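You operate a simulated robot arm through the tools that you are given. There is no shell and no other tool. Be economical: measure what you need, move in short steps, check, and stop when the job is done.

You run a simulated two-armed robot. Do the job below in one go: nothing can be reset, and whatever is moved stays where it is left.

## Task
Draw both seals home and lay both sash pieces in the yellow field.
Fine: hold each piece while the other hand draws its seal up to the red stop; seals first. Drop and damage nothing.
Where things are to end (x, y in the base frame): silver sash piece within 60 mm of [-1440, -380]; white sash piece within 60 mm of [-1300, -380].

Only the result counts: the job must be done as asked and must still hold three seconds after the hand-in. Knocking over, shifting, dropping, spilling or breaking anything else fails it. Lids that push on must go on centred and level and be pressed home; caps that screw on are set level and turned clockwise until they are tight.

## Robot
Two 7-joint arms with two-finger parallel grippers on one trunk, on a base that drives. Base frame: it is fixed to the floor where the robot stands at the start and does not move with it; the origin is under the middle of the robot, x ahead of it, y to its left, z up. Readings come in mm, degrees, newtons and seconds.
The left shoulder is at the start at [70, 133, 1176], the right one opposite. With the tool pointing down near the work surface each hand reaches from about 100 to 640 mm from the robot's upright axis, wherever it stands, measured 20 degrees to its own side. Places, roughly: seal of the silver sash piece [500, 100, 900]; seal of the white sash piece [600, 100, 900]; silver sash piece (30x5x5 cm) [500, 0, 900]; white sash piece (30x5x5 cm) [600, 0, 900]; yellow tray field [-1400, -400, 800]. Payload 1.57 kg a hand.
The TCP of each hand is the grasp point between the finger pads, 30 mm short of the fingertips. In the tool frame z runs along the fingers and y along their closing line. Largest opening 80 mm; finger width 17, thickness 12; the body of the gripper, 40 by 82 mm, starts 80 mm behind the TCP.
Orientation is that of the tool frame in the base frame, as a unit quaternion [x, y, z, w]. With the fingers straight down and closing along the base's y, the tool's x points along the base's -x, its y along +y and its z along -z.

## Interface
- The arms move only by the tool apply_moves. It takes "left_steps", "right_steps" or both (then of equal length, played together; a hand with none holds still); each is text: rows parted by semicolons, each of 7 numbers parted by spaces: the shift along the base's x, y, z in mm, then the turn, a rotation vector about the base's x, y, z in rad, then the opening, from 0 (shut) to 1 (fully open). In form: tx ty tz rx ry rz claw; .... A call has 1 to 10 rows; each row shifts and turns the commanded pose from where the row before left it. A row lasts 0.2 s, in which the tool goes at most 50 mm and 8.6 degrees; a call with a longer step from one row to the next is refused whole, and so is a gripper value outside its range. A pose out of reach is approached as far as the arm can. The call stops where the force on the tool passes 40 N (or 10 N more than at its start, if that is more) or the arm is blocked; 0.2 s more then pass. Each finger travels about 153 mm/s and halts on what it meets, pressing with about 34 N; the grip force reading is that of the motor and also rises with nothing between the fingers. The clock runs only during rows and for 0.2 s after the last one: add rows that do not move to give the fingers time. The reply holds the time, the measured pose of the TCP, the force on the tool along the base axes, the opening and the grip force, in the units named above and with some noise, with the torque about the TCP (base axes, N m) and any sound that the robot's microphone picked up.
- Cameras (640 x 400 px; columns grow to the right, rows downward): "scene" is now at [133.7, -21.8, 1399.3]; the picture's right is [-0.26, -0.97, 0.00], its down [-0.60, 0.16, -0.79] and it looks along [0.76, -0.20, -0.62] (base axes); focal length 287 px, centre (320, 200). "left" rides on the left gripper at [72, 7, -122] in its tool frame; the picture's right is [-0.09, 1.00, 0.00], its down [-0.84, -0.08, -0.54] and it looks along [-0.54, -0.05, 0.84] (tool axes); focal length 238 px, centre (320, 200). "right" rides on the right gripper at [72, -7, -122] in its tool frame; the picture's right is [0.09, 1.00, 0.00], its down [-0.84, 0.08, -0.54] and it looks along [-0.54, 0.05, 0.84] (tool axes); focal length 238 px, centre (320, 200). There is no depth. A picture from a camera that has moved, and an enlarged one, comes with that camera's place and axes in the base frame and with its lens.
- snapshot(camera): a new picture of that camera. No time passes.
- move_column(by): slides the trunk up (or, below 0, down) by that many mm; the arms and the scene camera ride with it, the base frame stays. It gives what a move gives, with no picture.
- drive_base(legs): drives the robot by 1 to 6 legs, each [ahead, left, turn to the left] in mm, mm and degrees, along the robot's own axes; the way and the turn of a leg run together, so that a leg with both is an arc; at most 1500 mm and 180 degrees a leg. The arms and the cameras ride along, it lands a little off, and it stops where it bumps. It gives what a move gives.
- aim_head(pan, tilt): turns the head with the scene camera to pan (to the left, within 86 degrees either way) and tilt (down, from -29 to 69), counted from straight ahead of the robot. It gives what a move gives.
- inspect(camera, box): a new picture of the part [left, top, right, bottom] of that camera's present view, enlarged. No time passes.
- finish_job(): hands the job in; it is judged then, once.

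Work in short steps. Places have to be worked out from the pictures, the camera data and where the tool is seen: move nearer, look again, correct. Check each grasp and each placing, and mend what went wrong. You have 120 turns and 92 pictures in all, those below and enlarged ones among them. Open the grippers and draw the arms clear of the work before you hand the job in, unless the task says otherwise; then end with one line.

The tools are called by a JSON object that holds its "api" and its "payload". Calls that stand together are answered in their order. apply_moves: Moves the arms, as the interface text tells. Its arguments: {"type":"object","properties":{"left_steps":{"type":"string"},"right_steps":{"type":"string"}},"required":[]} The other tools are called the same way: move_column (by) slides the trunk up or down; drive_base (legs) drives the base; aim_head (pan, tilt) turns the head that bears the scene camera; snapshot (camera) takes a picture; inspect (camera, box) takes an enlarged picture of a part of a camera's view; finish_job () hands the job in.

At the start:

```text
clock: 0.0
left_eef_pos: [456.1, 121.6, 1114.5]
left_tool_rot: [0.0, 1.0, 0.0, 0.0]
left_wrist_force: [-0.1, -0.7, 0.1]
left_wrist_torque: [-0.03, 0.03, -0.03]
left_gripper_width: 80.0
left_grasp_force: 0.0
right_eef_pos: [390.2, -223.7, 1183.7]
right_tool_rot: [0.0, 1.0, 0.001, 0.0]
right_wrist_force: [0.2, -0.6, 0.6]
right_wrist_torque: [-0.03, 0.04, -0.03]
right_gripper_width: 79.8
right_grasp_force: 0.1
trunk travel left (down, up): [-750.0, 190.0]
robot x, y, heading: [-3.4, -1.7, 0.0]
head pan, tilt: [-14.9, 38.1]
```

scene: 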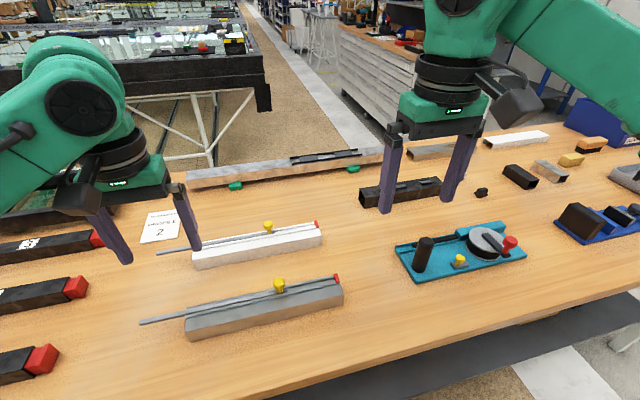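
right: 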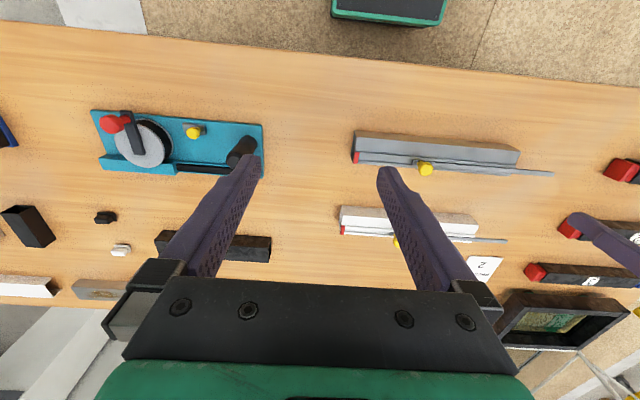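
left: 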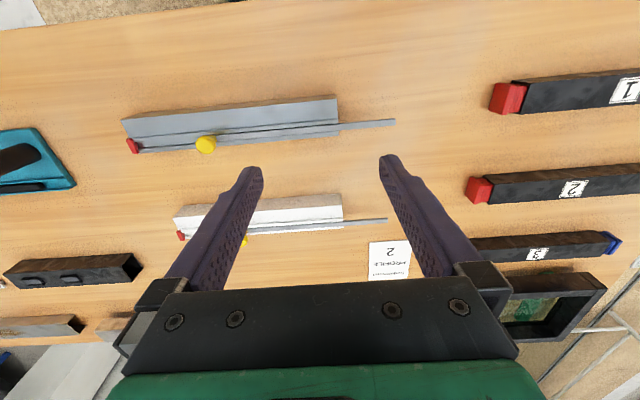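

I'll first look closely at both pieces to see how the seals, knobs and stops are built.

{"api": "inspect", "payload": {"camera": "scene", "box": [130, 210, 370, 350]}}

{"api": "inspect", "payload": {"camera": "left", "box": [100, 80, 420, 280]}}

```text
2.67 times, centred on (250, 280) of scene
camera zoom: at [133.7, -21.8, 1399.3], right [-0.26, -0.97, 0.0], down [-0.6, 0.16, -0.79], along [0.76, -0.2, -0.62], focal length 764 px, centre (507, -13)
```

zoom: 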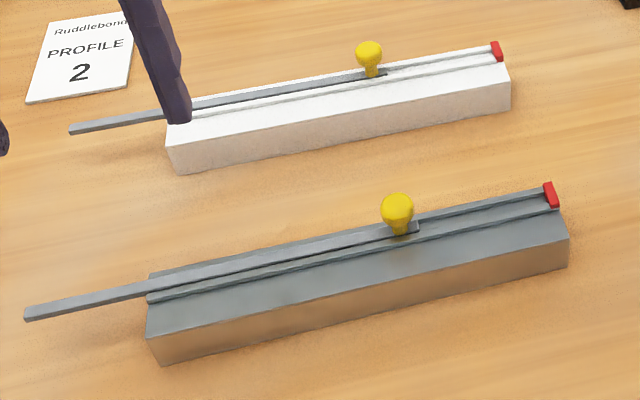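

```text
2.00 times, centred on (260, 180) of left
camera zoom: at [384.6, 128.2, 1236.3], right [0.09, 1.0, 0.0], down [0.84, -0.08, 0.54], along [0.54, -0.05, -0.84], focal length 477 px, centre (440, 240)
```

zoom: 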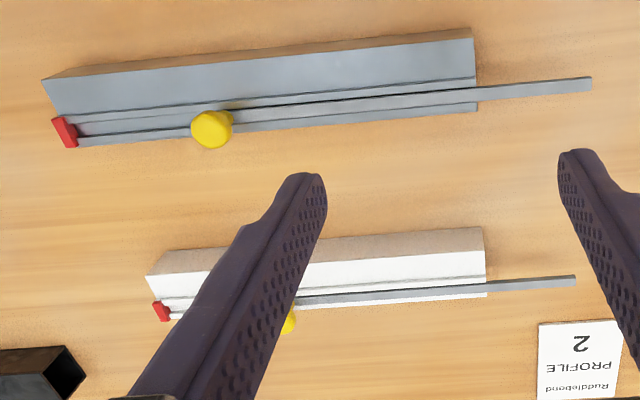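

The seals slide in a groove at the far side, with the knobs at y≈-34 and the stops at y≈-145. Silver is roughly x 443–490, and both pieces lie along y. I turn both hands 90° so they close along x, moving them above silver while staying high.

{"api": "apply_moves", "payload": {"left_steps": "0 0 0 0 0 -0.149 1;0 0 0 0 0 -0.149 1;0 0 0 0 0 -0.149 1;0 0 0 0 0 -0.149 1;0 0 0 0 0 -0.149 1;0 0 0 0 0 -0.149 1;0 0 0 0 0 -0.149 1;0 0 0 0 0 -0.149 1;0 0 0 0 0 -0.149 1;0 0 0 0 0 -0.149 1", "right_steps": "8 5 -10 0 0 0.149 1;8 5 -10 0 0 0.149 1;8 5 -10 0 0 0.149 1;8 5 -10 0 0 0.149 1;8 5 -10 0 0 0.149 1;8 5 -10 0 0 0.149 1;8 5 -10 0 0 0.149 1;8 5 -10 0 0 0.149 1;8 5 -10 0 0 0.149 1;8 5 -10 0 0 0.149 1"}}

```text
clock: 2.2
left_eef_pos: [455.5, 124.2, 1113.9]
left_tool_rot: [0.679, 0.734, -0.001, 0.001]
left_wrist_force: [0.2, 0.0, 0.1]
left_wrist_torque: [-0.02, -0.03, -0.02]
left_gripper_width: 80.1
left_grasp_force: 0.0
right_eef_pos: [274.9, -62.3, 1082.2]
right_tool_rot: [-0.637, 0.771, -0.002, 0.0]
right_wrist_force: [0.4, 0.3, 0.0]
right_wrist_torque: [-0.03, 0.03, 0.01]
right_gripper_width: 80.2
right_grasp_force: 0.0
right hand out of reach, approached as far as the arm can: row 4, 5, 6, 7, 8, 9, 10
trunk travel left (down, up): [-750.0, 190.0]
robot x, y, heading: [0.8, -2.4, 0.1]
head pan, tilt: [-14.9, 38.1]
```

The right hand couldn't follow its command of about (470,-174,1084). I check whether it settles there given time.

{"api": "apply_moves", "payload": {"right_steps": "0 0 0 0 0 0 1;0 0 0 0 0 0 1;0 0 0 0 0 0 1"}}

{"api": "snapshot", "payload": {"camera": "scene"}}

```text
clock: 3.0
left_eef_pos: [454.4, 121.8, 1112.6]
left_tool_rot: [0.678, 0.735, -0.001, 0.0]
left_wrist_force: [0.4, -0.2, 0.0]
left_wrist_torque: [-0.01, -0.01, 0.01]
left_gripper_width: 80.3
left_grasp_force: 0.1
right_eef_pos: [275.1, -63.9, 1083.3]
right_tool_rot: [-0.637, 0.771, -0.002, 0.0]
right_wrist_force: [-0.1, 0.0, -0.1]
right_wrist_torque: [-0.01, 0.0, 0.0]
right_gripper_width: 79.9
right_grasp_force: 0.0
trunk travel left (down, up): [-750.0, 190.0]
robot x, y, heading: [0.1, -1.0, 0.1]
head pan, tilt: [-14.9, 38.1]
```

```text
86 pictures are left
camera scene: at [133.8, -21.9, 1399.3], right [-0.26, -0.97, 0.0], down [-0.6, 0.16, -0.79], along [0.76, -0.2, -0.62], focal length 287 px, centre (320, 200)
```

scene: 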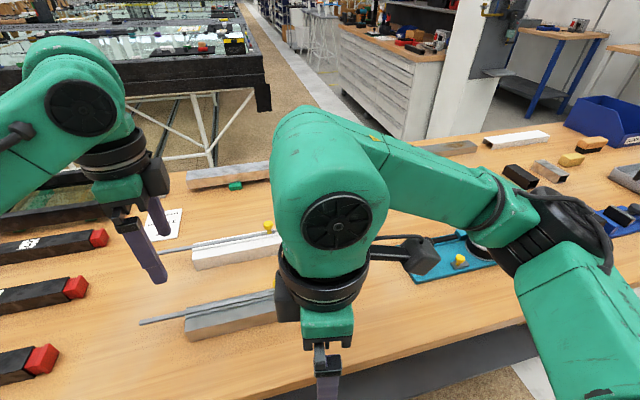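

The right wrist hits a joint limit when turned that way, so I unwind it back towards the start pose, to turn it the opposite way next.

{"api": "apply_moves", "payload": {"right_steps": "11 -15 8 0 0 -0.149 1;11 -15 8 0 0 -0.149 1;11 -15 8 0 0 -0.149 1;11 -15 8 0 0 -0.149 1;11 -15 8 0 0 -0.149 1;11 -15 8 0 0 -0.149 1;11 -15 8 0 0 -0.149 1;11 -15 8 0 0 -0.149 1;11 -15 8 0 0 -0.149 1;11 -15 8 0 0 -0.149 1", "left_steps": "1 -4 -10 0 0 0 1;1 -4 -10 0 0 0 1;1 -4 -10 0 0 0 1;1 -4 -10 0 0 0 1;1 -4 -10 0 0 0 1;1 -4 -10 0 0 0 1;1 -4 -10 0 0 0 1;1 -4 -10 0 0 0 1;1 -3 -10 0 0 -0.04 1;1 -3 -10 0 0 -0.04 1"}}

```text
clock: 5.2
left_eef_pos: [463.4, 83.1, 1013.0]
left_tool_rot: [0.707, 0.707, -0.001, 0.001]
left_wrist_force: [-0.9, -0.3, -0.8]
left_wrist_torque: [-0.04, 0.03, -0.02]
left_gripper_width: 80.2
left_grasp_force: 0.1
right_eef_pos: [384.1, -216.7, 1162.7]
right_tool_rot: [0.055, 0.998, -0.001, -0.002]
right_wrist_force: [-0.2, 0.5, 0.1]
right_wrist_torque: [0.01, 0.01, 0.0]
right_gripper_width: 79.9
right_grasp_force: 0.1
trunk travel left (down, up): [-750.0, 190.0]
robot x, y, heading: [1.8, 4.9, 0.3]
head pan, tilt: [-14.9, 38.1]
```

The right hand is back at its start yaw. I now turn it the other way while moving it towards a spot above the right part of silver.

{"api": "apply_moves", "payload": {"right_steps": "5 6 -8 0 0 -0.146 1;5 6 -8 0 0 -0.146 1;5 6 -8 0 0 -0.146 1;5 6 -8 0 0 -0.146 1;5 6 -8 0 0 -0.146 1;5 6 -8 0 0 -0.146 1;5 6 -8 0 0 -0.146 1;5 6 -8 0 0 -0.146 1;5 6 -8 0 0 -0.146 1;5 6 -8 0 0 -0.146 1"}}

{"api": "snapshot", "payload": {"camera": "right"}}

{"api": "snapshot", "payload": {"camera": "left"}}

```text
clock: 7.4
left_eef_pos: [464.9, 84.6, 1014.3]
left_tool_rot: [0.707, 0.707, -0.001, -0.001]
left_wrist_force: [-0.5, 0.6, 0.4]
left_wrist_torque: [0.01, 0.01, 0.03]
left_gripper_width: 80.0
left_grasp_force: 0.0
right_eef_pos: [435.2, -154.5, 1082.0]
right_tool_rot: [0.708, 0.707, 0.0, -0.001]
right_wrist_force: [0.1, 0.9, -0.8]
right_wrist_torque: [0.01, -0.03, 0.0]
right_gripper_width: 79.9
right_grasp_force: 0.1
trunk travel left (down, up): [-750.0, 190.0]
robot x, y, heading: [-1.2, -0.1, -0.0]
head pan, tilt: [-14.9, 38.1]
```

```text
85 pictures are left
camera right: at [429.0, -82.0, 1204.7], right [1.0, 0.09, 0.0], down [0.08, -0.84, 0.54], along [0.05, -0.54, -0.84], focal length 238 px, centre (320, 200)
```

right: 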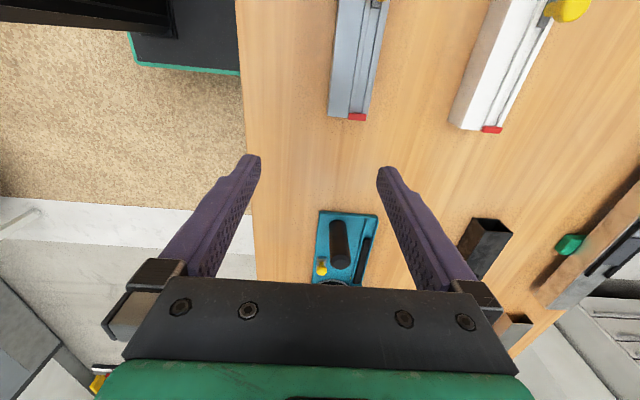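

```text
84 pictures are left
camera left: at [472.2, 155.8, 1136.4], right [1.0, -0.09, 0.0], down [-0.08, -0.84, 0.54], along [-0.05, -0.54, -0.84], focal length 238 px, centre (320, 200)
```

left: 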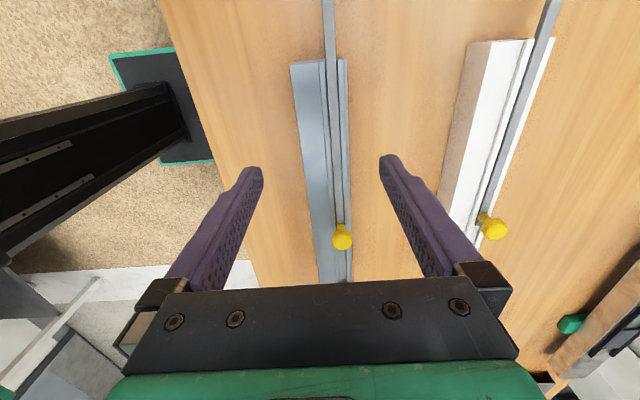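

From the left view, silver spans x≈446–494 and its left end is at y≈148, with the knob near (480,-29). I lower the left hand over it at (470, 85) and bring the right hand above the knob, keeping it high.

{"api": "apply_moves", "payload": {"left_steps": "1 0 -13 0 0 0 1;1 0 -13 0 0 0 1;1 0 -13 0 0 0 1;1 0 -13 0 0 0 1;1 0 -13 0 0 0 1;0 0 -13 0 0 0 1;0 0 -13 0 0 0 1;0 0 -13 0 0 0 1;0 0 -13 0 0 0 1;0 0 0 0 0 0 1", "right_steps": "4 7 0 0 0 0 1;4 7 0 0 0 0 1;4 7 0 0 0 0 1;4 7 0 0 0 0 1;4 7 0 0 0 0 1;4 7 0 0 0 0 1;4 7 0 0 0 0 1;4 7 0 0 0 0 1;4 7 0 0 0 0 0.6;4 7 0 0 0 0 0.6"}}

{"api": "snapshot", "payload": {"camera": "left"}}

{"api": "snapshot", "payload": {"camera": "scene"}}

```text
clock: 9.6
left_eef_pos: [470.6, 85.8, 896.0]
left_tool_rot: [0.707, 0.707, 0.0, 0.0]
left_wrist_force: [0.3, -0.3, -0.2]
left_wrist_torque: [0.02, -0.01, -0.02]
left_gripper_width: 80.2
left_grasp_force: 0.1
right_eef_pos: [474.0, -83.7, 1082.4]
right_tool_rot: [0.707, 0.707, -0.002, -0.001]
right_wrist_force: [0.7, -0.4, 0.2]
right_wrist_torque: [0.0, 0.03, 0.01]
right_gripper_width: 48.1
right_grasp_force: 0.1
trunk travel left (down, up): [-750.0, 190.0]
robot x, y, heading: [-2.1, 0.3, 0.3]
head pan, tilt: [-14.9, 38.1]
```

```text
83 pictures are left
camera left: at [477.8, 157.2, 1018.1], right [1.0, -0.09, 0.0], down [-0.08, -0.84, 0.54], along [-0.05, -0.54, -0.84], focal length 238 px, centre (320, 200)
```

left: 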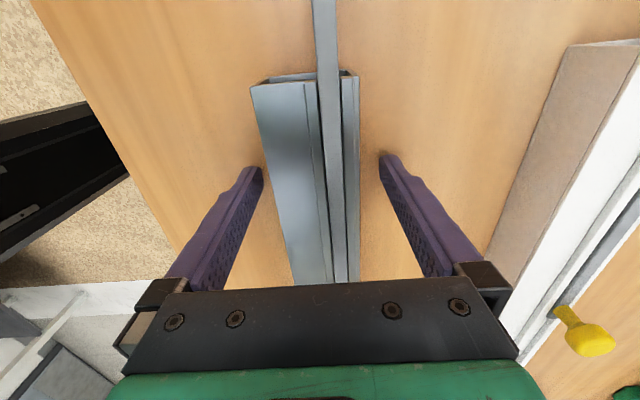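

```text
82 pictures are left
camera scene: at [133.8, -21.3, 1399.3], right [-0.26, -0.97, 0.0], down [-0.6, 0.16, -0.79], along [0.76, -0.2, -0.62], focal length 287 px, centre (320, 200)
```

scene: 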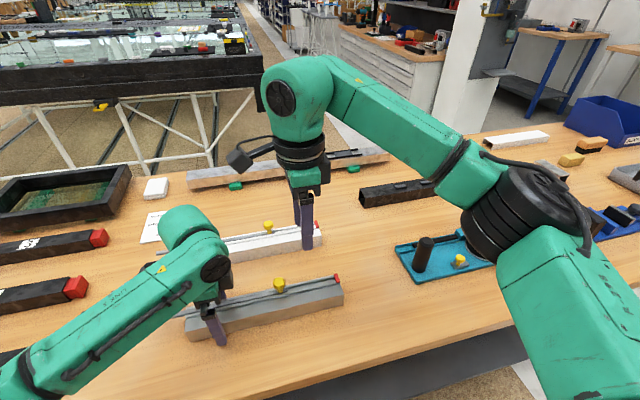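

The left fingers straddle silver cleanly and centred. I close the left hand to hold it.

{"api": "apply_moves", "payload": {"left_steps": "0 0 0 0 0 0 0.7;0 0 0 0 0 0 0.5;0 0 0 0 0 0 0.4;0 0 0 0 0 0 0.4", "right_steps": "1 8 -10 0 0 0 0.6;1 8 -10 0 0 0 0.6;1 8 -10 0 0 0 0.6;1 8 -10 0 0 0 0.6"}}

{"api": "snapshot", "payload": {"camera": "right"}}

```text
clock: 10.6
left_eef_pos: [470.2, 86.1, 896.3]
left_tool_rot: [0.707, 0.707, 0.0, 0.0]
left_wrist_force: [-0.2, -0.9, 0.0]
left_wrist_torque: [0.13, -0.04, -0.07]
left_gripper_width: 49.7
left_grasp_force: 33.7
right_eef_pos: [477.6, -52.3, 1041.2]
right_tool_rot: [0.706, 0.708, -0.001, -0.002]
right_wrist_force: [-0.4, -0.4, 0.3]
right_wrist_torque: [0.0, 0.0, 0.01]
right_gripper_width: 48.0
right_grasp_force: 0.1
trunk travel left (down, up): [-750.0, 190.0]
robot x, y, heading: [-2.2, 0.6, 0.1]
head pan, tilt: [-14.9, 38.1]
```

```text
81 pictures are left
camera right: at [472.3, 20.2, 1164.3], right [1.0, 0.09, 0.0], down [0.08, -0.84, 0.54], along [0.05, -0.54, -0.84], focal length 238 px, centre (320, 200)
```

right: 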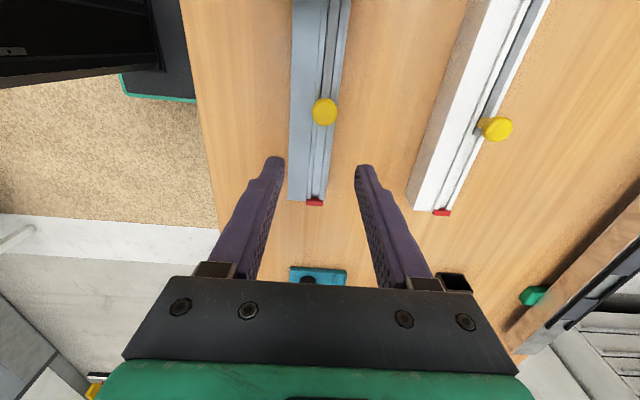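

The grip holds at 49.7 mm, but the right hand's camera would come close to the left wrist when the right hand is at the knob. I release, shift the left hand 42 mm towards the end of the piece and re-grip.

{"api": "apply_moves", "payload": {"left_steps": "0 0 0 0 0 0 0.8;0 0 0 0 0 0 1;0 10 0 0 0 0 1;0 16 0 0 0 0 1;0 16 0 0 0 0 1;0 0 0 0 0 0 0.8;0 0 0 0 0 0 0.6;0 0 0 0 0 0 0.4;0 0 0 0 0 0 0.4"}}

{"api": "snapshot", "payload": {"camera": "left"}}

```text
clock: 12.6
left_eef_pos: [470.0, 127.4, 896.1]
left_tool_rot: [0.707, 0.707, 0.001, 0.0]
left_wrist_force: [0.4, 1.5, 1.4]
left_wrist_torque: [0.21, 0.04, -0.21]
left_gripper_width: 49.7
left_grasp_force: 33.7
right_eef_pos: [478.7, -51.7, 1041.5]
right_tool_rot: [0.706, 0.708, -0.002, -0.002]
right_wrist_force: [0.9, 0.8, 0.8]
right_wrist_torque: [0.0, 0.01, 0.02]
right_gripper_width: 48.0
right_grasp_force: 0.1
trunk travel left (down, up): [-750.0, 190.0]
robot x, y, heading: [-4.4, -0.9, 0.1]
head pan, tilt: [-14.9, 38.1]
```

```text
80 pictures are left
camera left: at [477.9, 198.0, 1018.2], right [1.0, -0.09, 0.0], down [-0.08, -0.84, 0.54], along [-0.05, -0.54, -0.84], focal length 238 px, centre (320, 200)
```

left: 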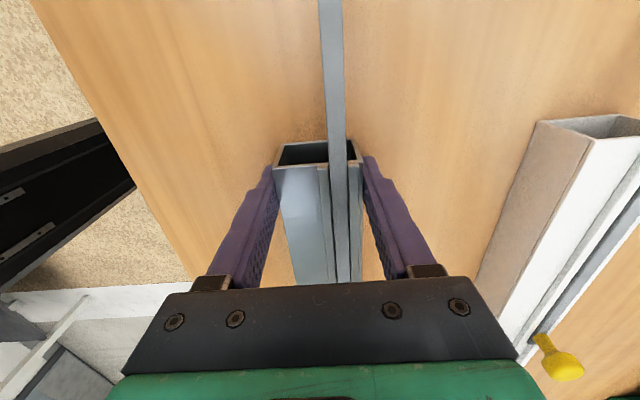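

Silver is held near its end. I lower the right hand towards the knob at (481,-30), part way first.

{"api": "apply_moves", "payload": {"right_steps": "1 6 -14 0 0 0 0.6;1 6 -14 0 0 0 0.6;0 6 -14 0 0 0 0.6;0 4 -14 0 0 0 0.6;0 0 0 0 0 0 0.6"}}

{"api": "snapshot", "payload": {"camera": "right"}}

{"api": "inspect", "payload": {"camera": "scene", "box": [180, 180, 380, 340]}}

```text
clock: 13.8
left_eef_pos: [470.0, 127.2, 895.1]
left_tool_rot: [0.707, 0.707, 0.0, -0.001]
left_wrist_force: [0.4, 0.8, 1.0]
left_wrist_torque: [0.23, -0.03, -0.11]
left_gripper_width: 49.6
left_grasp_force: 33.7
right_eef_pos: [480.2, -30.5, 986.7]
right_tool_rot: [0.706, 0.708, -0.001, -0.001]
right_wrist_force: [-0.3, -0.1, 0.3]
right_wrist_torque: [0.03, -0.01, 0.02]
right_gripper_width: 48.1
right_grasp_force: 0.1
trunk travel left (down, up): [-750.0, 190.0]
robot x, y, heading: [1.5, -1.5, -0.1]
head pan, tilt: [-14.9, 38.1]
```

```text
79 pictures are left
camera right: at [474.2, 42.9, 1109.0], right [1.0, 0.09, 0.0], down [0.08, -0.84, 0.54], along [0.05, -0.54, -0.84], focal length 238 px, centre (320, 200)
```

right: 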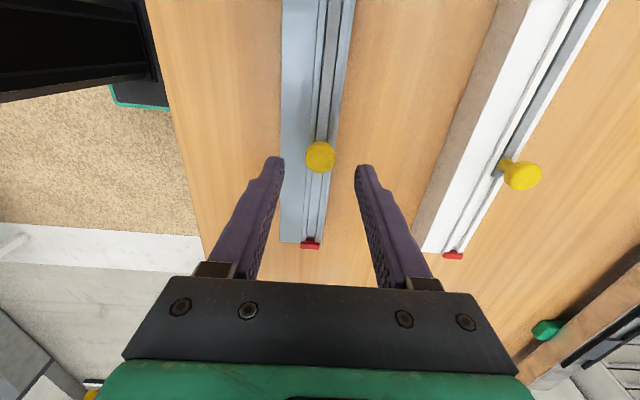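

```text
2.50 times, centred on (280, 260) of scene
camera zoom: at [133.4, -21.6, 1399.3], right [-0.26, -0.97, 0.0], down [-0.6, 0.16, -0.79], along [0.76, -0.2, -0.62], focal length 717 px, centre (420, 50)
```

zoom: 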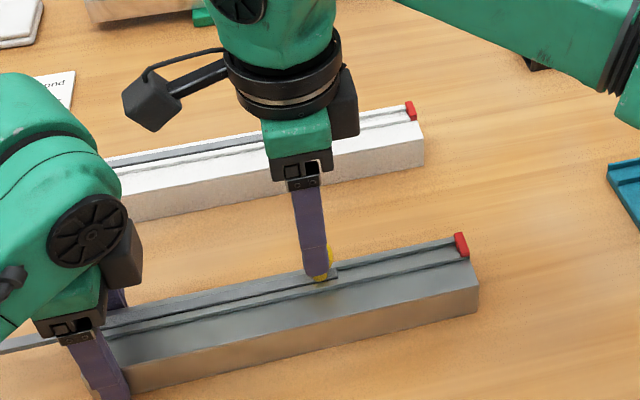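

The knob is at about (481,-32), right between the right fingers. I go down to z≈947 and close gently on it.

{"api": "apply_moves", "payload": {"right_steps": "0 0 -10 0 0 0 0.6;0 -1 -10 0 0 0 0.6;0 0 -10 0 0 0 0.6;0 0 -9 0 0 0 0.6;0 0 0 0 0 0 0.4;0 0 0 0 0 0 0.2;0 0 0 0 0 0 0.1;0 0 0 0 0 0 0.1"}}

{"api": "snapshot", "payload": {"camera": "right"}}

{"api": "inspect", "payload": {"camera": "scene", "box": [180, 180, 380, 340]}}

```text
clock: 15.6
left_eef_pos: [468.7, 127.7, 896.0]
left_tool_rot: [0.707, 0.707, 0.0, -0.001]
left_wrist_force: [-7.4, 1.6, 5.4]
left_wrist_torque: [0.01, -0.23, -1.18]
left_gripper_width: 49.9
left_grasp_force: 33.8
right_eef_pos: [478.3, -31.7, 947.5]
right_tool_rot: [0.706, 0.708, -0.001, -0.001]
right_wrist_force: [8.5, 0.4, 0.6]
right_wrist_torque: [0.06, -0.27, -0.1]
right_gripper_width: 22.9
right_grasp_force: 34.2
trunk travel left (down, up): [-750.0, 190.0]
robot x, y, heading: [2.6, -1.2, 0.2]
head pan, tilt: [-14.9, 38.1]
```

```text
77 pictures are left
camera right: at [473.6, 41.5, 1070.1], right [1.0, 0.09, 0.0], down [0.08, -0.84, 0.54], along [0.05, -0.54, -0.84], focal length 238 px, centre (320, 200)
```

right: 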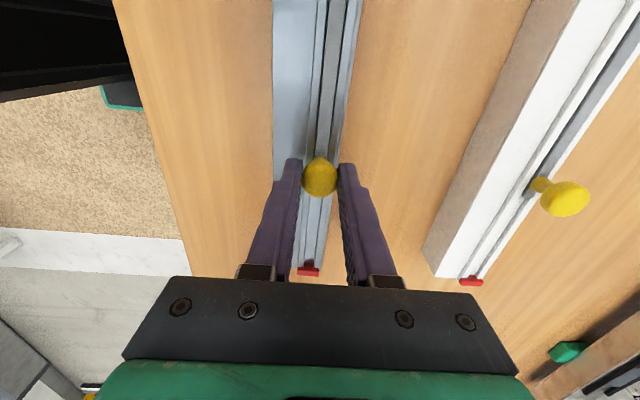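

```text
2.50 times, centred on (280, 260) of scene
camera zoom: at [133.5, -21.4, 1399.3], right [-0.26, -0.97, 0.0], down [-0.6, 0.16, -0.79], along [0.76, -0.2, -0.62], focal length 717 px, centre (420, 50)
```

zoom: 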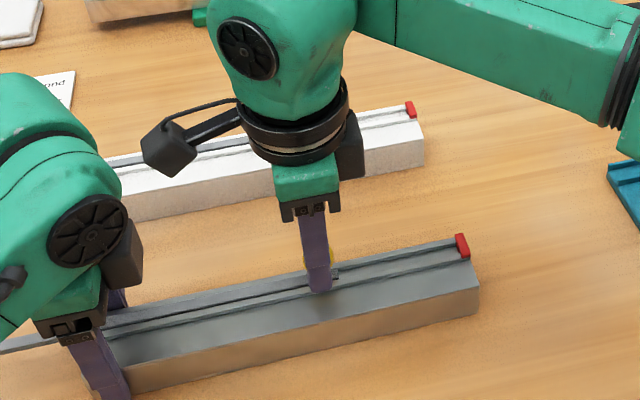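

The knob is gripped (22.9 mm), with about 8 N of sideways load. I nudge +x to relieve that and start a small pull towards -y.

{"api": "apply_moves", "payload": {"right_steps": "1.5 0 0 0 0 0 0.1;0 -3 0 0 0 0 0.1;0 -4 0 0 0 0 0.1;0 -4 0 0 0 0 0.1"}}

```text
clock: 16.6
left_eef_pos: [470.4, 127.3, 895.9]
left_tool_rot: [0.706, 0.708, 0.0, 0.001]
left_wrist_force: [3.1, -7.6, 0.9]
left_wrist_torque: [0.15, 0.24, 0.16]
left_gripper_width: 49.8
left_grasp_force: 33.9
right_eef_pos: [481.2, -41.6, 947.2]
right_tool_rot: [0.706, 0.708, 0.0, -0.002]
right_wrist_force: [-3.5, 6.4, 4.7]
right_wrist_torque: [0.21, 0.15, 0.05]
right_gripper_width: 22.6
right_grasp_force: 34.1
trunk travel left (down, up): [-750.0, 190.0]
robot x, y, heading: [-2.5, -1.4, 0.0]
head pan, tilt: [-14.9, 38.1]
```

The side load has dropped and the seal slides at about 6–7 N of drag. I keep pulling and correct x slightly.

{"api": "apply_moves", "payload": {"right_steps": "-0.5 -6 0 0 0 0 0.1;0 -6 0 0 0 0 0.1;0 -6 0 0 0 0 0.1;0 -6 0 0 0 0 0.1;0 -6 0 0 0 0 0.1;0 -6 0 0 0 0 0.1;0 -6 0 0 0 0 0.1"}}

{"api": "snapshot", "payload": {"camera": "right"}}

```text
clock: 18.2
left_eef_pos: [470.4, 126.4, 896.7]
left_tool_rot: [0.706, 0.708, 0.001, 0.0]
left_wrist_force: [1.6, -5.7, 0.6]
left_wrist_torque: [-0.57, 0.04, 0.32]
left_gripper_width: 49.9
left_grasp_force: 34.0
right_eef_pos: [481.4, -83.9, 947.5]
right_tool_rot: [0.706, 0.708, 0.0, -0.001]
right_wrist_force: [-3.5, 5.2, -0.3]
right_wrist_torque: [0.08, 0.04, -0.02]
right_gripper_width: 22.9
right_grasp_force: 33.9
trunk travel left (down, up): [-750.0, 190.0]
robot x, y, heading: [-1.1, -5.3, 0.1]
head pan, tilt: [-14.9, 38.1]
```

```text
75 pictures are left
camera right: at [474.7, -11.6, 1070.1], right [1.0, 0.09, 0.0], down [0.08, -0.84, 0.54], along [0.05, -0.54, -0.84], focal length 238 px, centre (320, 200)
```

right: 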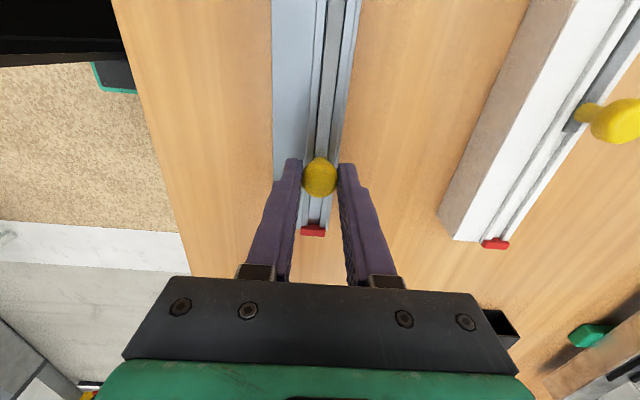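

It's moving well, with some 40 mm left. I pull another 28 mm, then go in small steps.

{"api": "apply_moves", "payload": {"right_steps": "-0.5 -6 0 0 0 0 0.1;0 -6 0 0 0 0 0.1;0 -6 0 0 0 0 0.1;0 -4 0 0 0 0 0.1;0 -3 0 0 0 0 0.1;0 -3 0 0 0 0 0.1"}}

{"api": "inspect", "payload": {"camera": "scene", "box": [240, 220, 380, 310]}}

```text
clock: 19.6
left_eef_pos: [470.0, 126.5, 895.7]
left_tool_rot: [0.707, 0.707, 0.0, 0.0]
left_wrist_force: [1.8, -6.5, 0.4]
left_wrist_torque: [-0.62, 0.0, 0.28]
left_gripper_width: 49.7
left_grasp_force: 33.2
right_eef_pos: [480.3, -114.9, 947.3]
right_tool_rot: [0.707, 0.707, 0.0, -0.001]
right_wrist_force: [-2.5, 4.8, -0.1]
right_wrist_torque: [0.14, 0.06, -0.02]
right_gripper_width: 22.7
right_grasp_force: 33.9
trunk travel left (down, up): [-750.0, 190.0]
robot x, y, heading: [1.1, -0.0, 0.1]
head pan, tilt: [-14.9, 38.1]
```

```text
4.44 times, centred on (310, 265) of scene
camera zoom: at [133.3, -21.6, 1399.3], right [-0.26, -0.97, 0.0], down [-0.6, 0.16, -0.79], along [0.76, -0.2, -0.62], focal length 1274 px, centre (364, -89)
```

zoom: 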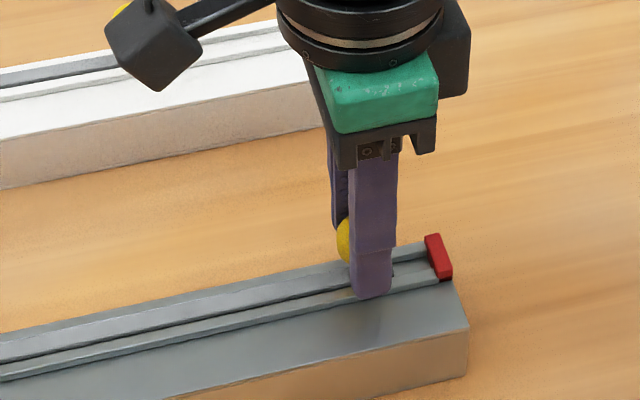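

About 15 mm is left between the seal tip and the stop. I pull in 2 mm steps.

{"api": "apply_moves", "payload": {"right_steps": "0 -3 0 0 0 0 0.1;0 -3 0 0 0 0 0.1;0 -2 0 0 0 0 0.1;0 -2 0 0 0 0 0.1;0 0 0 0 0 0 0.1"}}

{"api": "apply_moves", "payload": {"right_steps": "0 -1 0 0 0 0 0.1;0 -1 0 0 0 0 0.1;0 -1 0 0 0 0 0.1"}}

{"api": "inspect", "payload": {"camera": "scene", "box": [240, 220, 380, 310]}}

```text
clock: 20.8
left_eef_pos: [470.4, 126.1, 895.8]
left_tool_rot: [0.707, 0.707, 0.0, 0.0]
left_wrist_force: [0.8, -4.8, -0.8]
left_wrist_torque: [-0.45, -0.16, -0.1]
left_gripper_width: 49.9
left_grasp_force: 34.0
right_eef_pos: [480.3, -122.7, 946.4]
right_tool_rot: [0.707, 0.708, 0.0, -0.001]
right_wrist_force: [1.2, 4.9, 2.0]
right_wrist_torque: [0.06, 0.01, 0.05]
right_gripper_width: 23.1
right_grasp_force: 33.7
trunk travel left (down, up): [-750.0, 190.0]
robot x, y, heading: [-0.1, 0.1, 0.2]
head pan, tilt: [-14.9, 38.1]
```

```text
clock: 21.6
left_eef_pos: [470.3, 127.1, 895.4]
left_tool_rot: [0.707, 0.708, 0.0, 0.0]
left_wrist_force: [1.2, -5.3, -0.2]
left_wrist_torque: [0.13, -0.25, -0.37]
left_gripper_width: 49.8
left_grasp_force: 34.1
right_eef_pos: [481.1, -125.9, 946.9]
right_tool_rot: [0.706, 0.708, 0.0, -0.002]
right_wrist_force: [1.6, 6.2, 4.9]
right_wrist_torque: [0.12, -0.01, -0.01]
right_gripper_width: 23.0
right_grasp_force: 34.0
trunk travel left (down, up): [-750.0, 190.0]
robot x, y, heading: [3.8, -0.7, 0.1]
head pan, tilt: [-14.9, 38.1]
```

```text
4.44 times, centred on (310, 265) of scene
camera zoom: at [133.4, -21.5, 1399.4], right [-0.26, -0.97, 0.0], down [-0.6, 0.16, -0.79], along [0.76, -0.2, -0.62], focal length 1274 px, centre (364, -89)
```

zoom: 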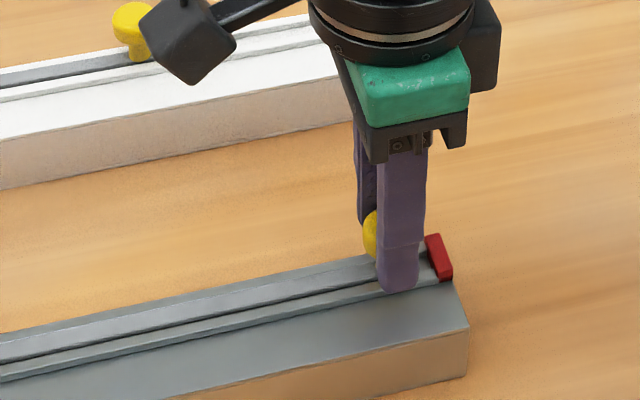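

About 4–5 mm remain. I continue in 1 mm steps and watch the force.

{"api": "apply_moves", "payload": {"right_steps": "0 -1 0 0 0 0 0.1;0 -1 0 0 0 0 0.1;0 -1 0 0 0 0 0.1;0 -1 0 0 0 0 0.1"}}

{"api": "inspect", "payload": {"camera": "scene", "box": [290, 240, 360, 285]}}

```text
clock: 22.6
left_eef_pos: [469.8, 126.4, 897.1]
left_tool_rot: [0.707, 0.707, 0.0, 0.0]
left_wrist_force: [-2.0, -5.3, -0.8]
left_wrist_torque: [0.1, -0.34, -0.45]
left_gripper_width: 50.0
left_grasp_force: 34.0
right_eef_pos: [480.6, -129.6, 947.8]
right_tool_rot: [0.707, 0.707, 0.0, -0.001]
right_wrist_force: [4.9, 6.3, 3.8]
right_wrist_torque: [0.15, -0.17, -0.02]
right_gripper_width: 22.6
right_grasp_force: 33.7
trunk travel left (down, up): [-750.0, 190.0]
robot x, y, heading: [-2.2, -3.1, -0.2]
head pan, tilt: [-14.9, 38.1]
```

```text
8.89 times, centred on (325, 262) of scene
camera zoom: at [133.4, -21.5, 1399.3], right [-0.26, -0.97, 0.0], down [-0.6, 0.16, -0.79], along [0.76, -0.2, -0.62], focal length 2548 px, centre (276, -356)
```

zoom: 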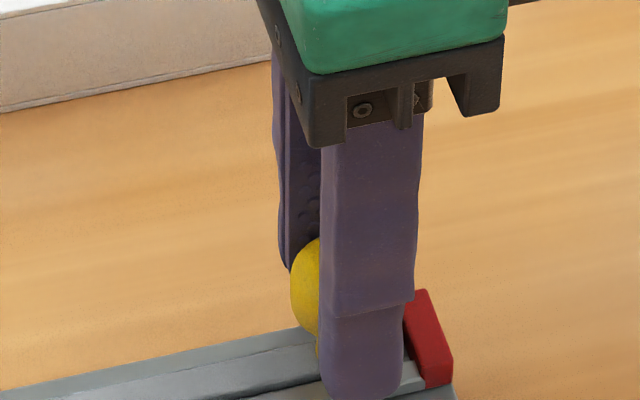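

There's still no rise in force, so I continue in 0.8 mm steps.

{"api": "apply_moves", "payload": {"right_steps": "0.5 -0.8 0 0 0 0 0.1;0 -0.8 0 0 0 0 0.1;0 -0.8 0 0 0 0 0.1"}}

{"api": "snapshot", "payload": {"camera": "right"}}

```text
clock: 23.4
left_eef_pos: [470.4, 126.2, 895.1]
left_tool_rot: [0.707, 0.707, 0.0, 0.0]
left_wrist_force: [-1.0, -5.0, 0.6]
left_wrist_torque: [0.1, -0.01, -0.6]
left_gripper_width: 49.9
left_grasp_force: 34.2
right_eef_pos: [480.1, -132.1, 947.0]
right_tool_rot: [0.707, 0.707, -0.001, -0.001]
right_wrist_force: [0.9, 6.2, 2.1]
right_wrist_torque: [0.12, 0.03, 0.03]
right_gripper_width: 22.6
right_grasp_force: 33.1
trunk travel left (down, up): [-750.0, 190.0]
robot x, y, heading: [-1.3, -1.6, -0.5]
head pan, tilt: [-14.9, 38.1]
```

```text
71 pictures are left
camera right: at [474.4, -58.8, 1070.0], right [1.0, 0.09, 0.0], down [0.08, -0.84, 0.54], along [0.05, -0.54, -0.84], focal length 238 px, centre (320, 200)
```

right: 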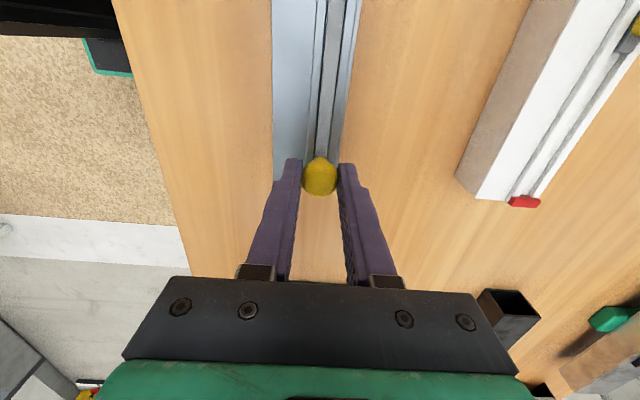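

The force is still at the drag level, so I go on in small steps.

{"api": "apply_moves", "payload": {"right_steps": "0 -0.8 0 0 0 0 0.1;0 -0.8 0 0 0 0 0.1;0 -0.8 0 0 0 0 0.1"}}

{"api": "inspect", "payload": {"camera": "scene", "box": [290, 240, 360, 285]}}

```text
clock: 24.2
left_eef_pos: [471.0, 124.8, 896.0]
left_tool_rot: [0.707, 0.707, -0.001, 0.001]
left_wrist_force: [2.4, -18.1, 0.5]
left_wrist_torque: [0.67, 0.0, 0.23]
left_gripper_width: 49.8
left_grasp_force: 34.1
right_eef_pos: [480.6, -134.5, 947.5]
right_tool_rot: [0.706, 0.708, 0.0, -0.002]
right_wrist_force: [-2.3, 19.9, -0.5]
right_wrist_torque: [0.42, 0.03, 0.02]
right_gripper_width: 22.6
right_grasp_force: 33.6
trunk travel left (down, up): [-750.0, 190.0]
robot x, y, heading: [0.1, -0.4, 0.2]
head pan, tilt: [-14.9, 38.1]
```

```text
8.89 times, centred on (325, 262) of scene
camera zoom: at [133.9, -21.5, 1399.2], right [-0.26, -0.97, 0.0], down [-0.6, 0.16, -0.79], along [0.76, -0.2, -0.62], focal length 2548 px, centre (276, -356)
```

zoom: 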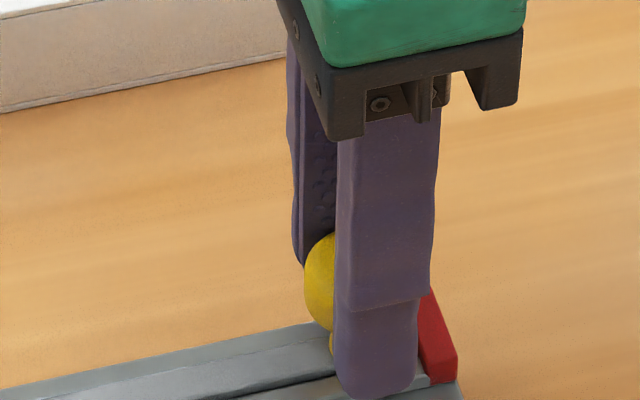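

The force jumped to about 20 N, so the seal has met the stop. I release the knob, lift the right hand clear and check the tip.

{"api": "apply_moves", "payload": {"right_steps": "0 0 0 0 0 0 0.3;0 0 0 0 0 0 0.6;0 0 0 0 0 0 0.6;0 0 15 0 0 0 0.6;0 0 25 0 0 0 0.6;0 -5 40 0 0 0 0.6"}}

{"api": "inspect", "payload": {"camera": "scene", "box": [290, 245, 360, 290]}}

{"api": "snapshot", "payload": {"camera": "right"}}

```text
clock: 25.6
left_eef_pos: [469.8, 126.1, 896.5]
left_tool_rot: [0.707, 0.707, -0.001, 0.0]
left_wrist_force: [-0.3, 2.1, 1.8]
left_wrist_torque: [0.77, -0.14, 0.06]
left_gripper_width: 49.8
left_grasp_force: 34.5
right_eef_pos: [480.5, -139.4, 1028.1]
right_tool_rot: [0.706, 0.708, -0.001, -0.002]
right_wrist_force: [0.2, 0.3, 0.3]
right_wrist_torque: [0.02, -0.01, -0.02]
right_gripper_width: 48.0
right_grasp_force: 0.1
trunk travel left (down, up): [-750.0, 190.0]
robot x, y, heading: [2.0, -1.1, -0.0]
head pan, tilt: [-14.9, 38.1]
```

```text
8.89 times, centred on (325, 268) of scene
camera zoom: at [133.2, -21.5, 1399.3], right [-0.26, -0.97, 0.0], down [-0.6, 0.16, -0.79], along [0.76, -0.2, -0.62], focal length 2548 px, centre (276, -400)
```

zoom: 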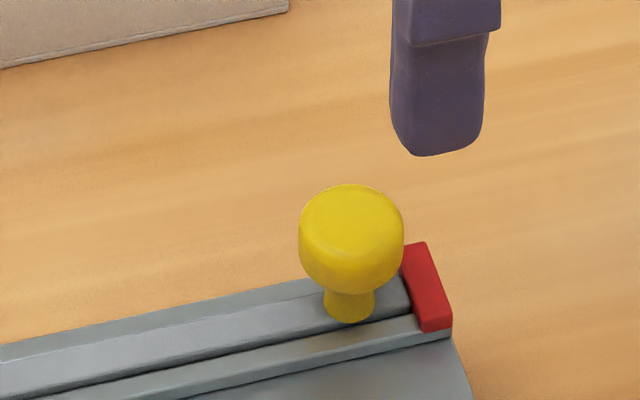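

```text
68 pictures are left
camera right: at [474.4, -66.9, 1151.1], right [1.0, 0.09, 0.0], down [0.08, -0.84, 0.54], along [0.05, -0.54, -0.84], focal length 238 px, centre (320, 200)
```

right: 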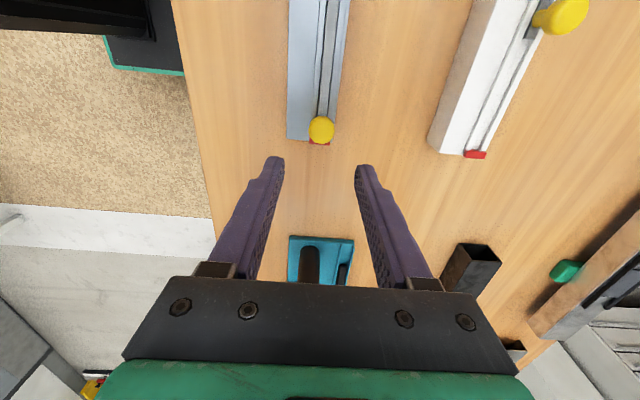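

The silver seal is tight against the red stop. Now I release the left hand, lift it clear and check the robot's clearance to the table before driving closer to white.

{"api": "apply_moves", "payload": {"left_steps": "0 0 0 0 0 0 0.7;0 0 0 0 0 0 1;0 0 0 0 0 0 1;0 0 20 0 0 0 1;0 0 30 0 0 0 1;0 0 40 0 0 0 1;0 0 40 0 0 0 1"}}

{"api": "aim_head", "payload": {"pan": 0, "tilt": 65}}

{"api": "snapshot", "payload": {"camera": "scene"}}

```text
clock: 27.2
left_eef_pos: [469.0, 125.7, 1028.3]
left_tool_rot: [0.707, 0.707, 0.0, -0.001]
left_wrist_force: [-1.2, 1.1, 0.6]
left_wrist_torque: [0.02, -0.01, -0.04]
left_gripper_width: 80.2
left_grasp_force: 0.1
right_eef_pos: [480.9, -140.4, 1028.7]
right_tool_rot: [0.707, 0.708, 0.0, -0.001]
right_wrist_force: [-0.3, -0.5, -0.6]
right_wrist_torque: [0.01, -0.03, 0.0]
right_gripper_width: 48.1
right_grasp_force: 0.0
trunk travel left (down, up): [-750.0, 190.0]
robot x, y, heading: [-3.7, -1.2, -0.1]
head pan, tilt: [-14.9, 38.1]
```

```text
clock: 28.1
left_eef_pos: [472.1, 124.8, 1027.6]
left_tool_rot: [0.707, 0.707, 0.0, 0.0]
left_wrist_force: [0.9, 0.3, 0.3]
left_wrist_torque: [-0.01, 0.0, 0.0]
left_gripper_width: 80.1
left_grasp_force: 0.1
right_eef_pos: [481.2, -140.7, 1027.4]
right_tool_rot: [0.707, 0.707, -0.001, -0.001]
right_wrist_force: [0.2, -0.1, -0.3]
right_wrist_torque: [0.0, 0.01, 0.02]
right_gripper_width: 48.0
right_grasp_force: 0.1
trunk travel left (down, up): [-750.0, 190.0]
robot x, y, heading: [2.4, 2.2, 0.1]
head pan, tilt: [0.0, 65.0]
```

```text
67 pictures are left
camera scene: at [111.2, 0.4, 1364.3], right [0.0, -1.0, 0.0], down [-0.91, 0.0, -0.42], along [0.42, 0.0, -0.91], focal length 287 px, centre (320, 200)
```

scene: 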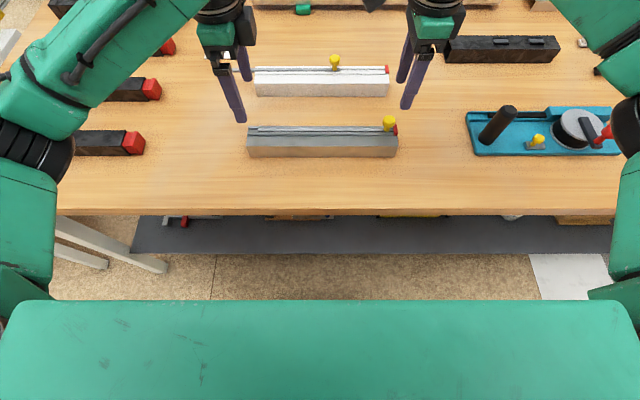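

The table edge is at x≈317 and the chest at about 125, with clear floor between, so I drive 100 mm ahead with the hands well above everything.

{"api": "drive_base", "payload": {"legs": [[100, 0, 0]]}}

{"api": "snapshot", "payload": {"camera": "left"}}

{"api": "snapshot", "payload": {"camera": "scene"}}

```text
clock: 29.2
left_eef_pos: [565.7, 125.6, 1027.8]
left_tool_rot: [0.707, 0.707, -0.001, 0.0]
left_wrist_force: [0.2, -0.6, -0.4]
left_wrist_torque: [-0.01, 0.04, 0.0]
left_gripper_width: 79.8
left_grasp_force: 0.2
right_eef_pos: [576.0, -140.3, 1029.0]
right_tool_rot: [0.706, 0.708, -0.001, 0.0]
right_wrist_force: [0.2, 0.3, -0.3]
right_wrist_torque: [0.02, 0.01, 0.0]
right_gripper_width: 48.2
right_grasp_force: 0.1
trunk travel left (down, up): [-750.0, 190.0]
robot x, y, heading: [91.4, -2.5, -0.0]
head pan, tilt: [0.0, 65.0]
```

```text
66 pictures are left
camera left: at [572.8, 197.1, 1150.3], right [1.0, -0.09, 0.0], down [-0.08, -0.84, 0.54], along [-0.05, -0.54, -0.84], focal length 238 px, centre (320, 200)
```

left: 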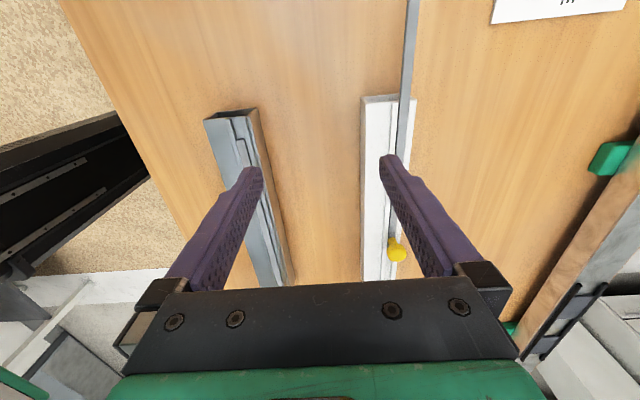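

```text
65 pictures are left
camera scene: at [205.9, 0.4, 1364.4], right [0.0, -1.0, 0.0], down [-0.91, 0.0, -0.42], along [0.42, 0.0, -0.91], focal length 287 px, centre (320, 200)
```

scene: 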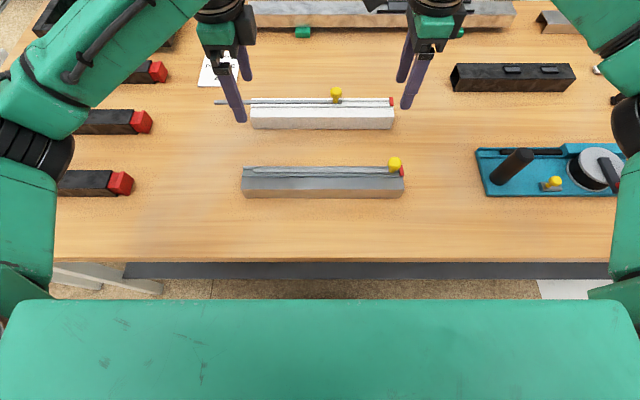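

White spans x≈608–659 and its left end is at y≈150, with the knob near (648,-30). I move both hands over it at height first.

{"api": "apply_moves", "payload": {"left_steps": "14 0 0 0 0 0 1;14 0 0 0 0 0 1;14 0 0 0 0 0 1;13 0 0 0 0 0 1;13 0 0 0 0 0 1;0 0 -10 0 0 0 1;0 0 -10 0 0 0 1;0 0 -10 0 0 0 1;0 0 0 0 0 0 1", "right_steps": "8 10 0 0 0 0 0.7;8 10 0 0 0 0 0.7;8 10 0 0 0 0 0.7;8 10 0 0 0 0 0.7;8 10 0 0 0 0 0.7;8 10 0 0 0 0 0.7;8 10 0 0 0 0 0.7;8 10 0 0 0 0 0.7;6 5 0 0 0 0 0.7"}}

{"api": "snapshot", "payload": {"camera": "left"}}

{"api": "snapshot", "payload": {"camera": "right"}}

```text
clock: 31.2
left_eef_pos: [634.5, 126.3, 997.3]
left_tool_rot: [0.706, 0.708, -0.001, 0.0]
left_wrist_force: [-0.9, -0.1, -0.2]
left_wrist_torque: [0.0, 0.0, 0.0]
left_gripper_width: 80.2
left_grasp_force: 0.0
right_eef_pos: [648.8, -53.6, 1027.4]
right_tool_rot: [0.706, 0.709, -0.001, 0.0]
right_wrist_force: [0.2, 0.8, 0.0]
right_wrist_torque: [-0.02, 0.0, 0.0]
right_gripper_width: 55.8
right_grasp_force: 0.1
trunk travel left (down, up): [-750.0, 190.0]
robot x, y, heading: [94.8, -4.2, 0.1]
head pan, tilt: [0.0, 65.0]
```

```text
64 pictures are left
camera left: at [641.8, 197.6, 1120.4], right [1.0, -0.09, 0.0], down [-0.08, -0.84, 0.54], along [-0.05, -0.54, -0.84], focal length 238 px, centre (320, 200)
```

left: 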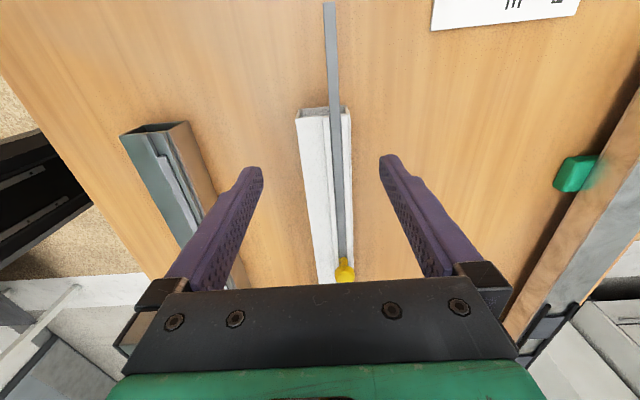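

```text
63 pictures are left
camera right: at [642.5, 18.7, 1151.2], right [1.0, 0.09, 0.0], down [0.08, -0.84, 0.54], along [0.05, -0.54, -0.84], focal length 238 px, centre (320, 200)
```

right: 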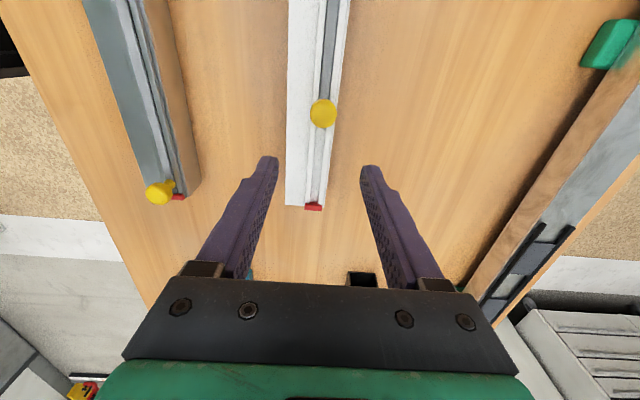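

White is centred at x≈640, and its knob is at (650,-31). I shift the left hand +5 mm and go down to z 896, while the right hand goes above the knob.

{"api": "apply_moves", "payload": {"left_steps": "5 0 0 0 0 0 1;0 0 -13 0 0 0 1;0 0 -13 0 0 0 1;0 0 -13 0 0 0 1;0 0 -13 0 0 0 1;0 0 -13 0 0 0 1;0 0 -12 0 0 0 1;0 0 -12 0 0 0 1;0 0 -12 0 0 0 1;0 0 0 0 0 0 1", "right_steps": "1 0 0 0 0 0 0.6;0 3 -4 0 0 0 0.6;0 3 -4 0 0 0 0.6;0 3 -4 0 0 0 0.6;0 3 -4 0 0 0 0.6;0 3 -4 0 0 0 0.6;0 3 -4 0 0 0 0.6;0 4 -4 0 0 0 0.6;0 0 -4 0 0 0 0.6;0 0 -4 0 0 0 0.6"}}

{"api": "snapshot", "payload": {"camera": "left"}}

{"api": "snapshot", "payload": {"camera": "right"}}

```text
clock: 33.4
left_eef_pos: [639.6, 126.7, 895.5]
left_tool_rot: [0.707, 0.708, 0.0, 0.0]
left_wrist_force: [0.6, 0.1, 0.3]
left_wrist_torque: [0.0, -0.01, -0.02]
left_gripper_width: 79.9
left_grasp_force: 0.1
right_eef_pos: [648.0, -34.1, 992.5]
right_tool_rot: [0.706, 0.708, -0.001, -0.001]
right_wrist_force: [-0.4, -1.1, 0.3]
right_wrist_torque: [0.02, 0.04, -0.03]
right_gripper_width: 47.9
right_grasp_force: 0.0
trunk travel left (down, up): [-750.0, 190.0]
robot x, y, heading: [96.6, 3.2, -0.0]
head pan, tilt: [0.0, 65.0]
```

```text
62 pictures are left
camera left: at [646.5, 197.4, 1017.9], right [1.0, -0.09, 0.0], down [-0.08, -0.84, 0.54], along [-0.05, -0.54, -0.84], focal length 238 px, centre (320, 200)
```

left: 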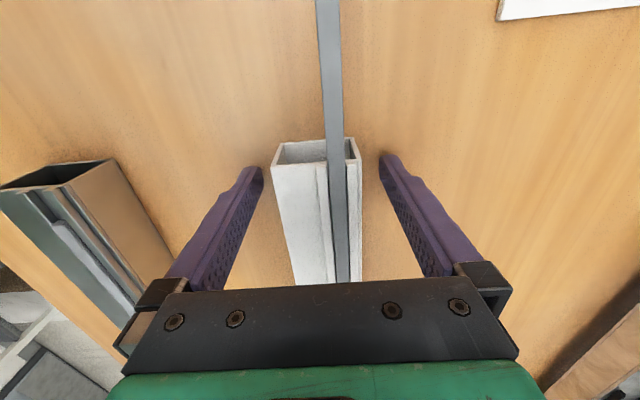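

```text
61 pictures are left
camera right: at [641.9, 40.0, 1114.5], right [1.0, 0.09, 0.0], down [0.08, -0.84, 0.54], along [0.05, -0.54, -0.84], focal length 238 px, centre (320, 200)
```

right: 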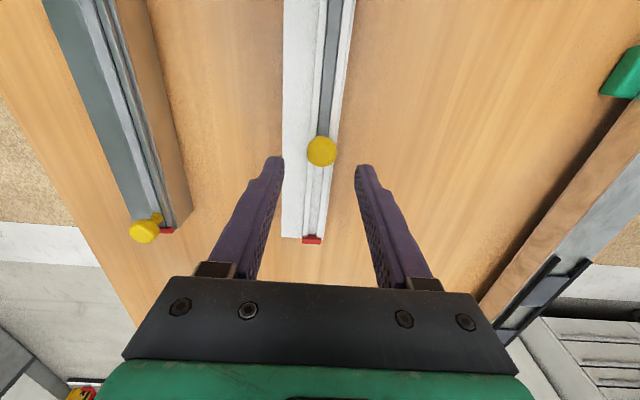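

Both hands are aligned. I close the left on white, then lower the right to the knob and close on it.

{"api": "apply_moves", "payload": {"left_steps": "0 0 0 0 0 0 0.8;0 0 0 0 0 0 0.6;0 0 0 0 0 0 0.4;0 0 0 0 0 0 0.4"}}

{"api": "apply_moves", "payload": {"right_steps": "1 1 -9 0 0 0 0.6;0 1 -9 0 0 0 0.6;0 0 -9 0 0 0 0.6;0 0 -9 0 0 0 0.6;0 0 -9 0 0 0 0.6;0 0 0 0 0 0 0.4;0 0 0 0 0 0 0.2;0 0 0 0 0 0 0.1;0 0 0 0 0 0 0.1"}}

{"api": "snapshot", "payload": {"camera": "right"}}

```text
clock: 34.4
left_eef_pos: [640.0, 125.8, 896.7]
left_tool_rot: [0.707, 0.707, 0.0, 0.0]
left_wrist_force: [-1.4, -1.4, -0.1]
left_wrist_torque: [-0.01, 0.03, -0.15]
left_gripper_width: 50.2
left_grasp_force: 34.2
right_eef_pos: [648.1, -33.4, 992.3]
right_tool_rot: [0.706, 0.708, 0.0, 0.001]
right_wrist_force: [-0.1, -0.1, -0.3]
right_wrist_torque: [0.01, 0.0, 0.02]
right_gripper_width: 47.9
right_grasp_force: 0.1
trunk travel left (down, up): [-750.0, 190.0]
robot x, y, heading: [95.6, 2.9, -0.3]
head pan, tilt: [0.0, 65.0]
```

```text
clock: 36.4
left_eef_pos: [639.9, 126.7, 895.9]
left_tool_rot: [0.706, 0.708, -0.001, 0.001]
left_wrist_force: [-0.5, -0.5, -0.1]
left_wrist_torque: [0.13, -0.08, -0.01]
left_gripper_width: 49.9
left_grasp_force: 33.5
right_eef_pos: [649.3, -30.1, 946.4]
right_tool_rot: [0.706, 0.708, -0.002, -0.002]
right_wrist_force: [0.1, 0.2, 0.2]
right_wrist_torque: [0.05, -0.01, 0.01]
right_gripper_width: 22.7
right_grasp_force: 34.5
trunk travel left (down, up): [-750.0, 190.0]
robot x, y, heading: [97.0, -0.6, 0.2]
head pan, tilt: [0.0, 65.0]
```

```text
60 pictures are left
camera right: at [643.9, 41.7, 1069.6], right [1.0, 0.1, 0.0], down [0.08, -0.84, 0.54], along [0.05, -0.54, -0.84], focal length 238 px, centre (320, 200)
```

right: 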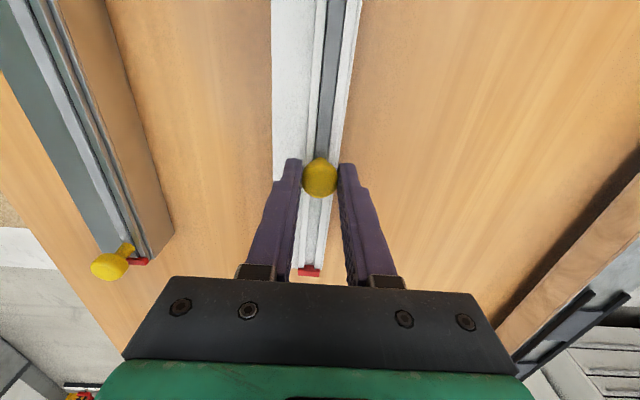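

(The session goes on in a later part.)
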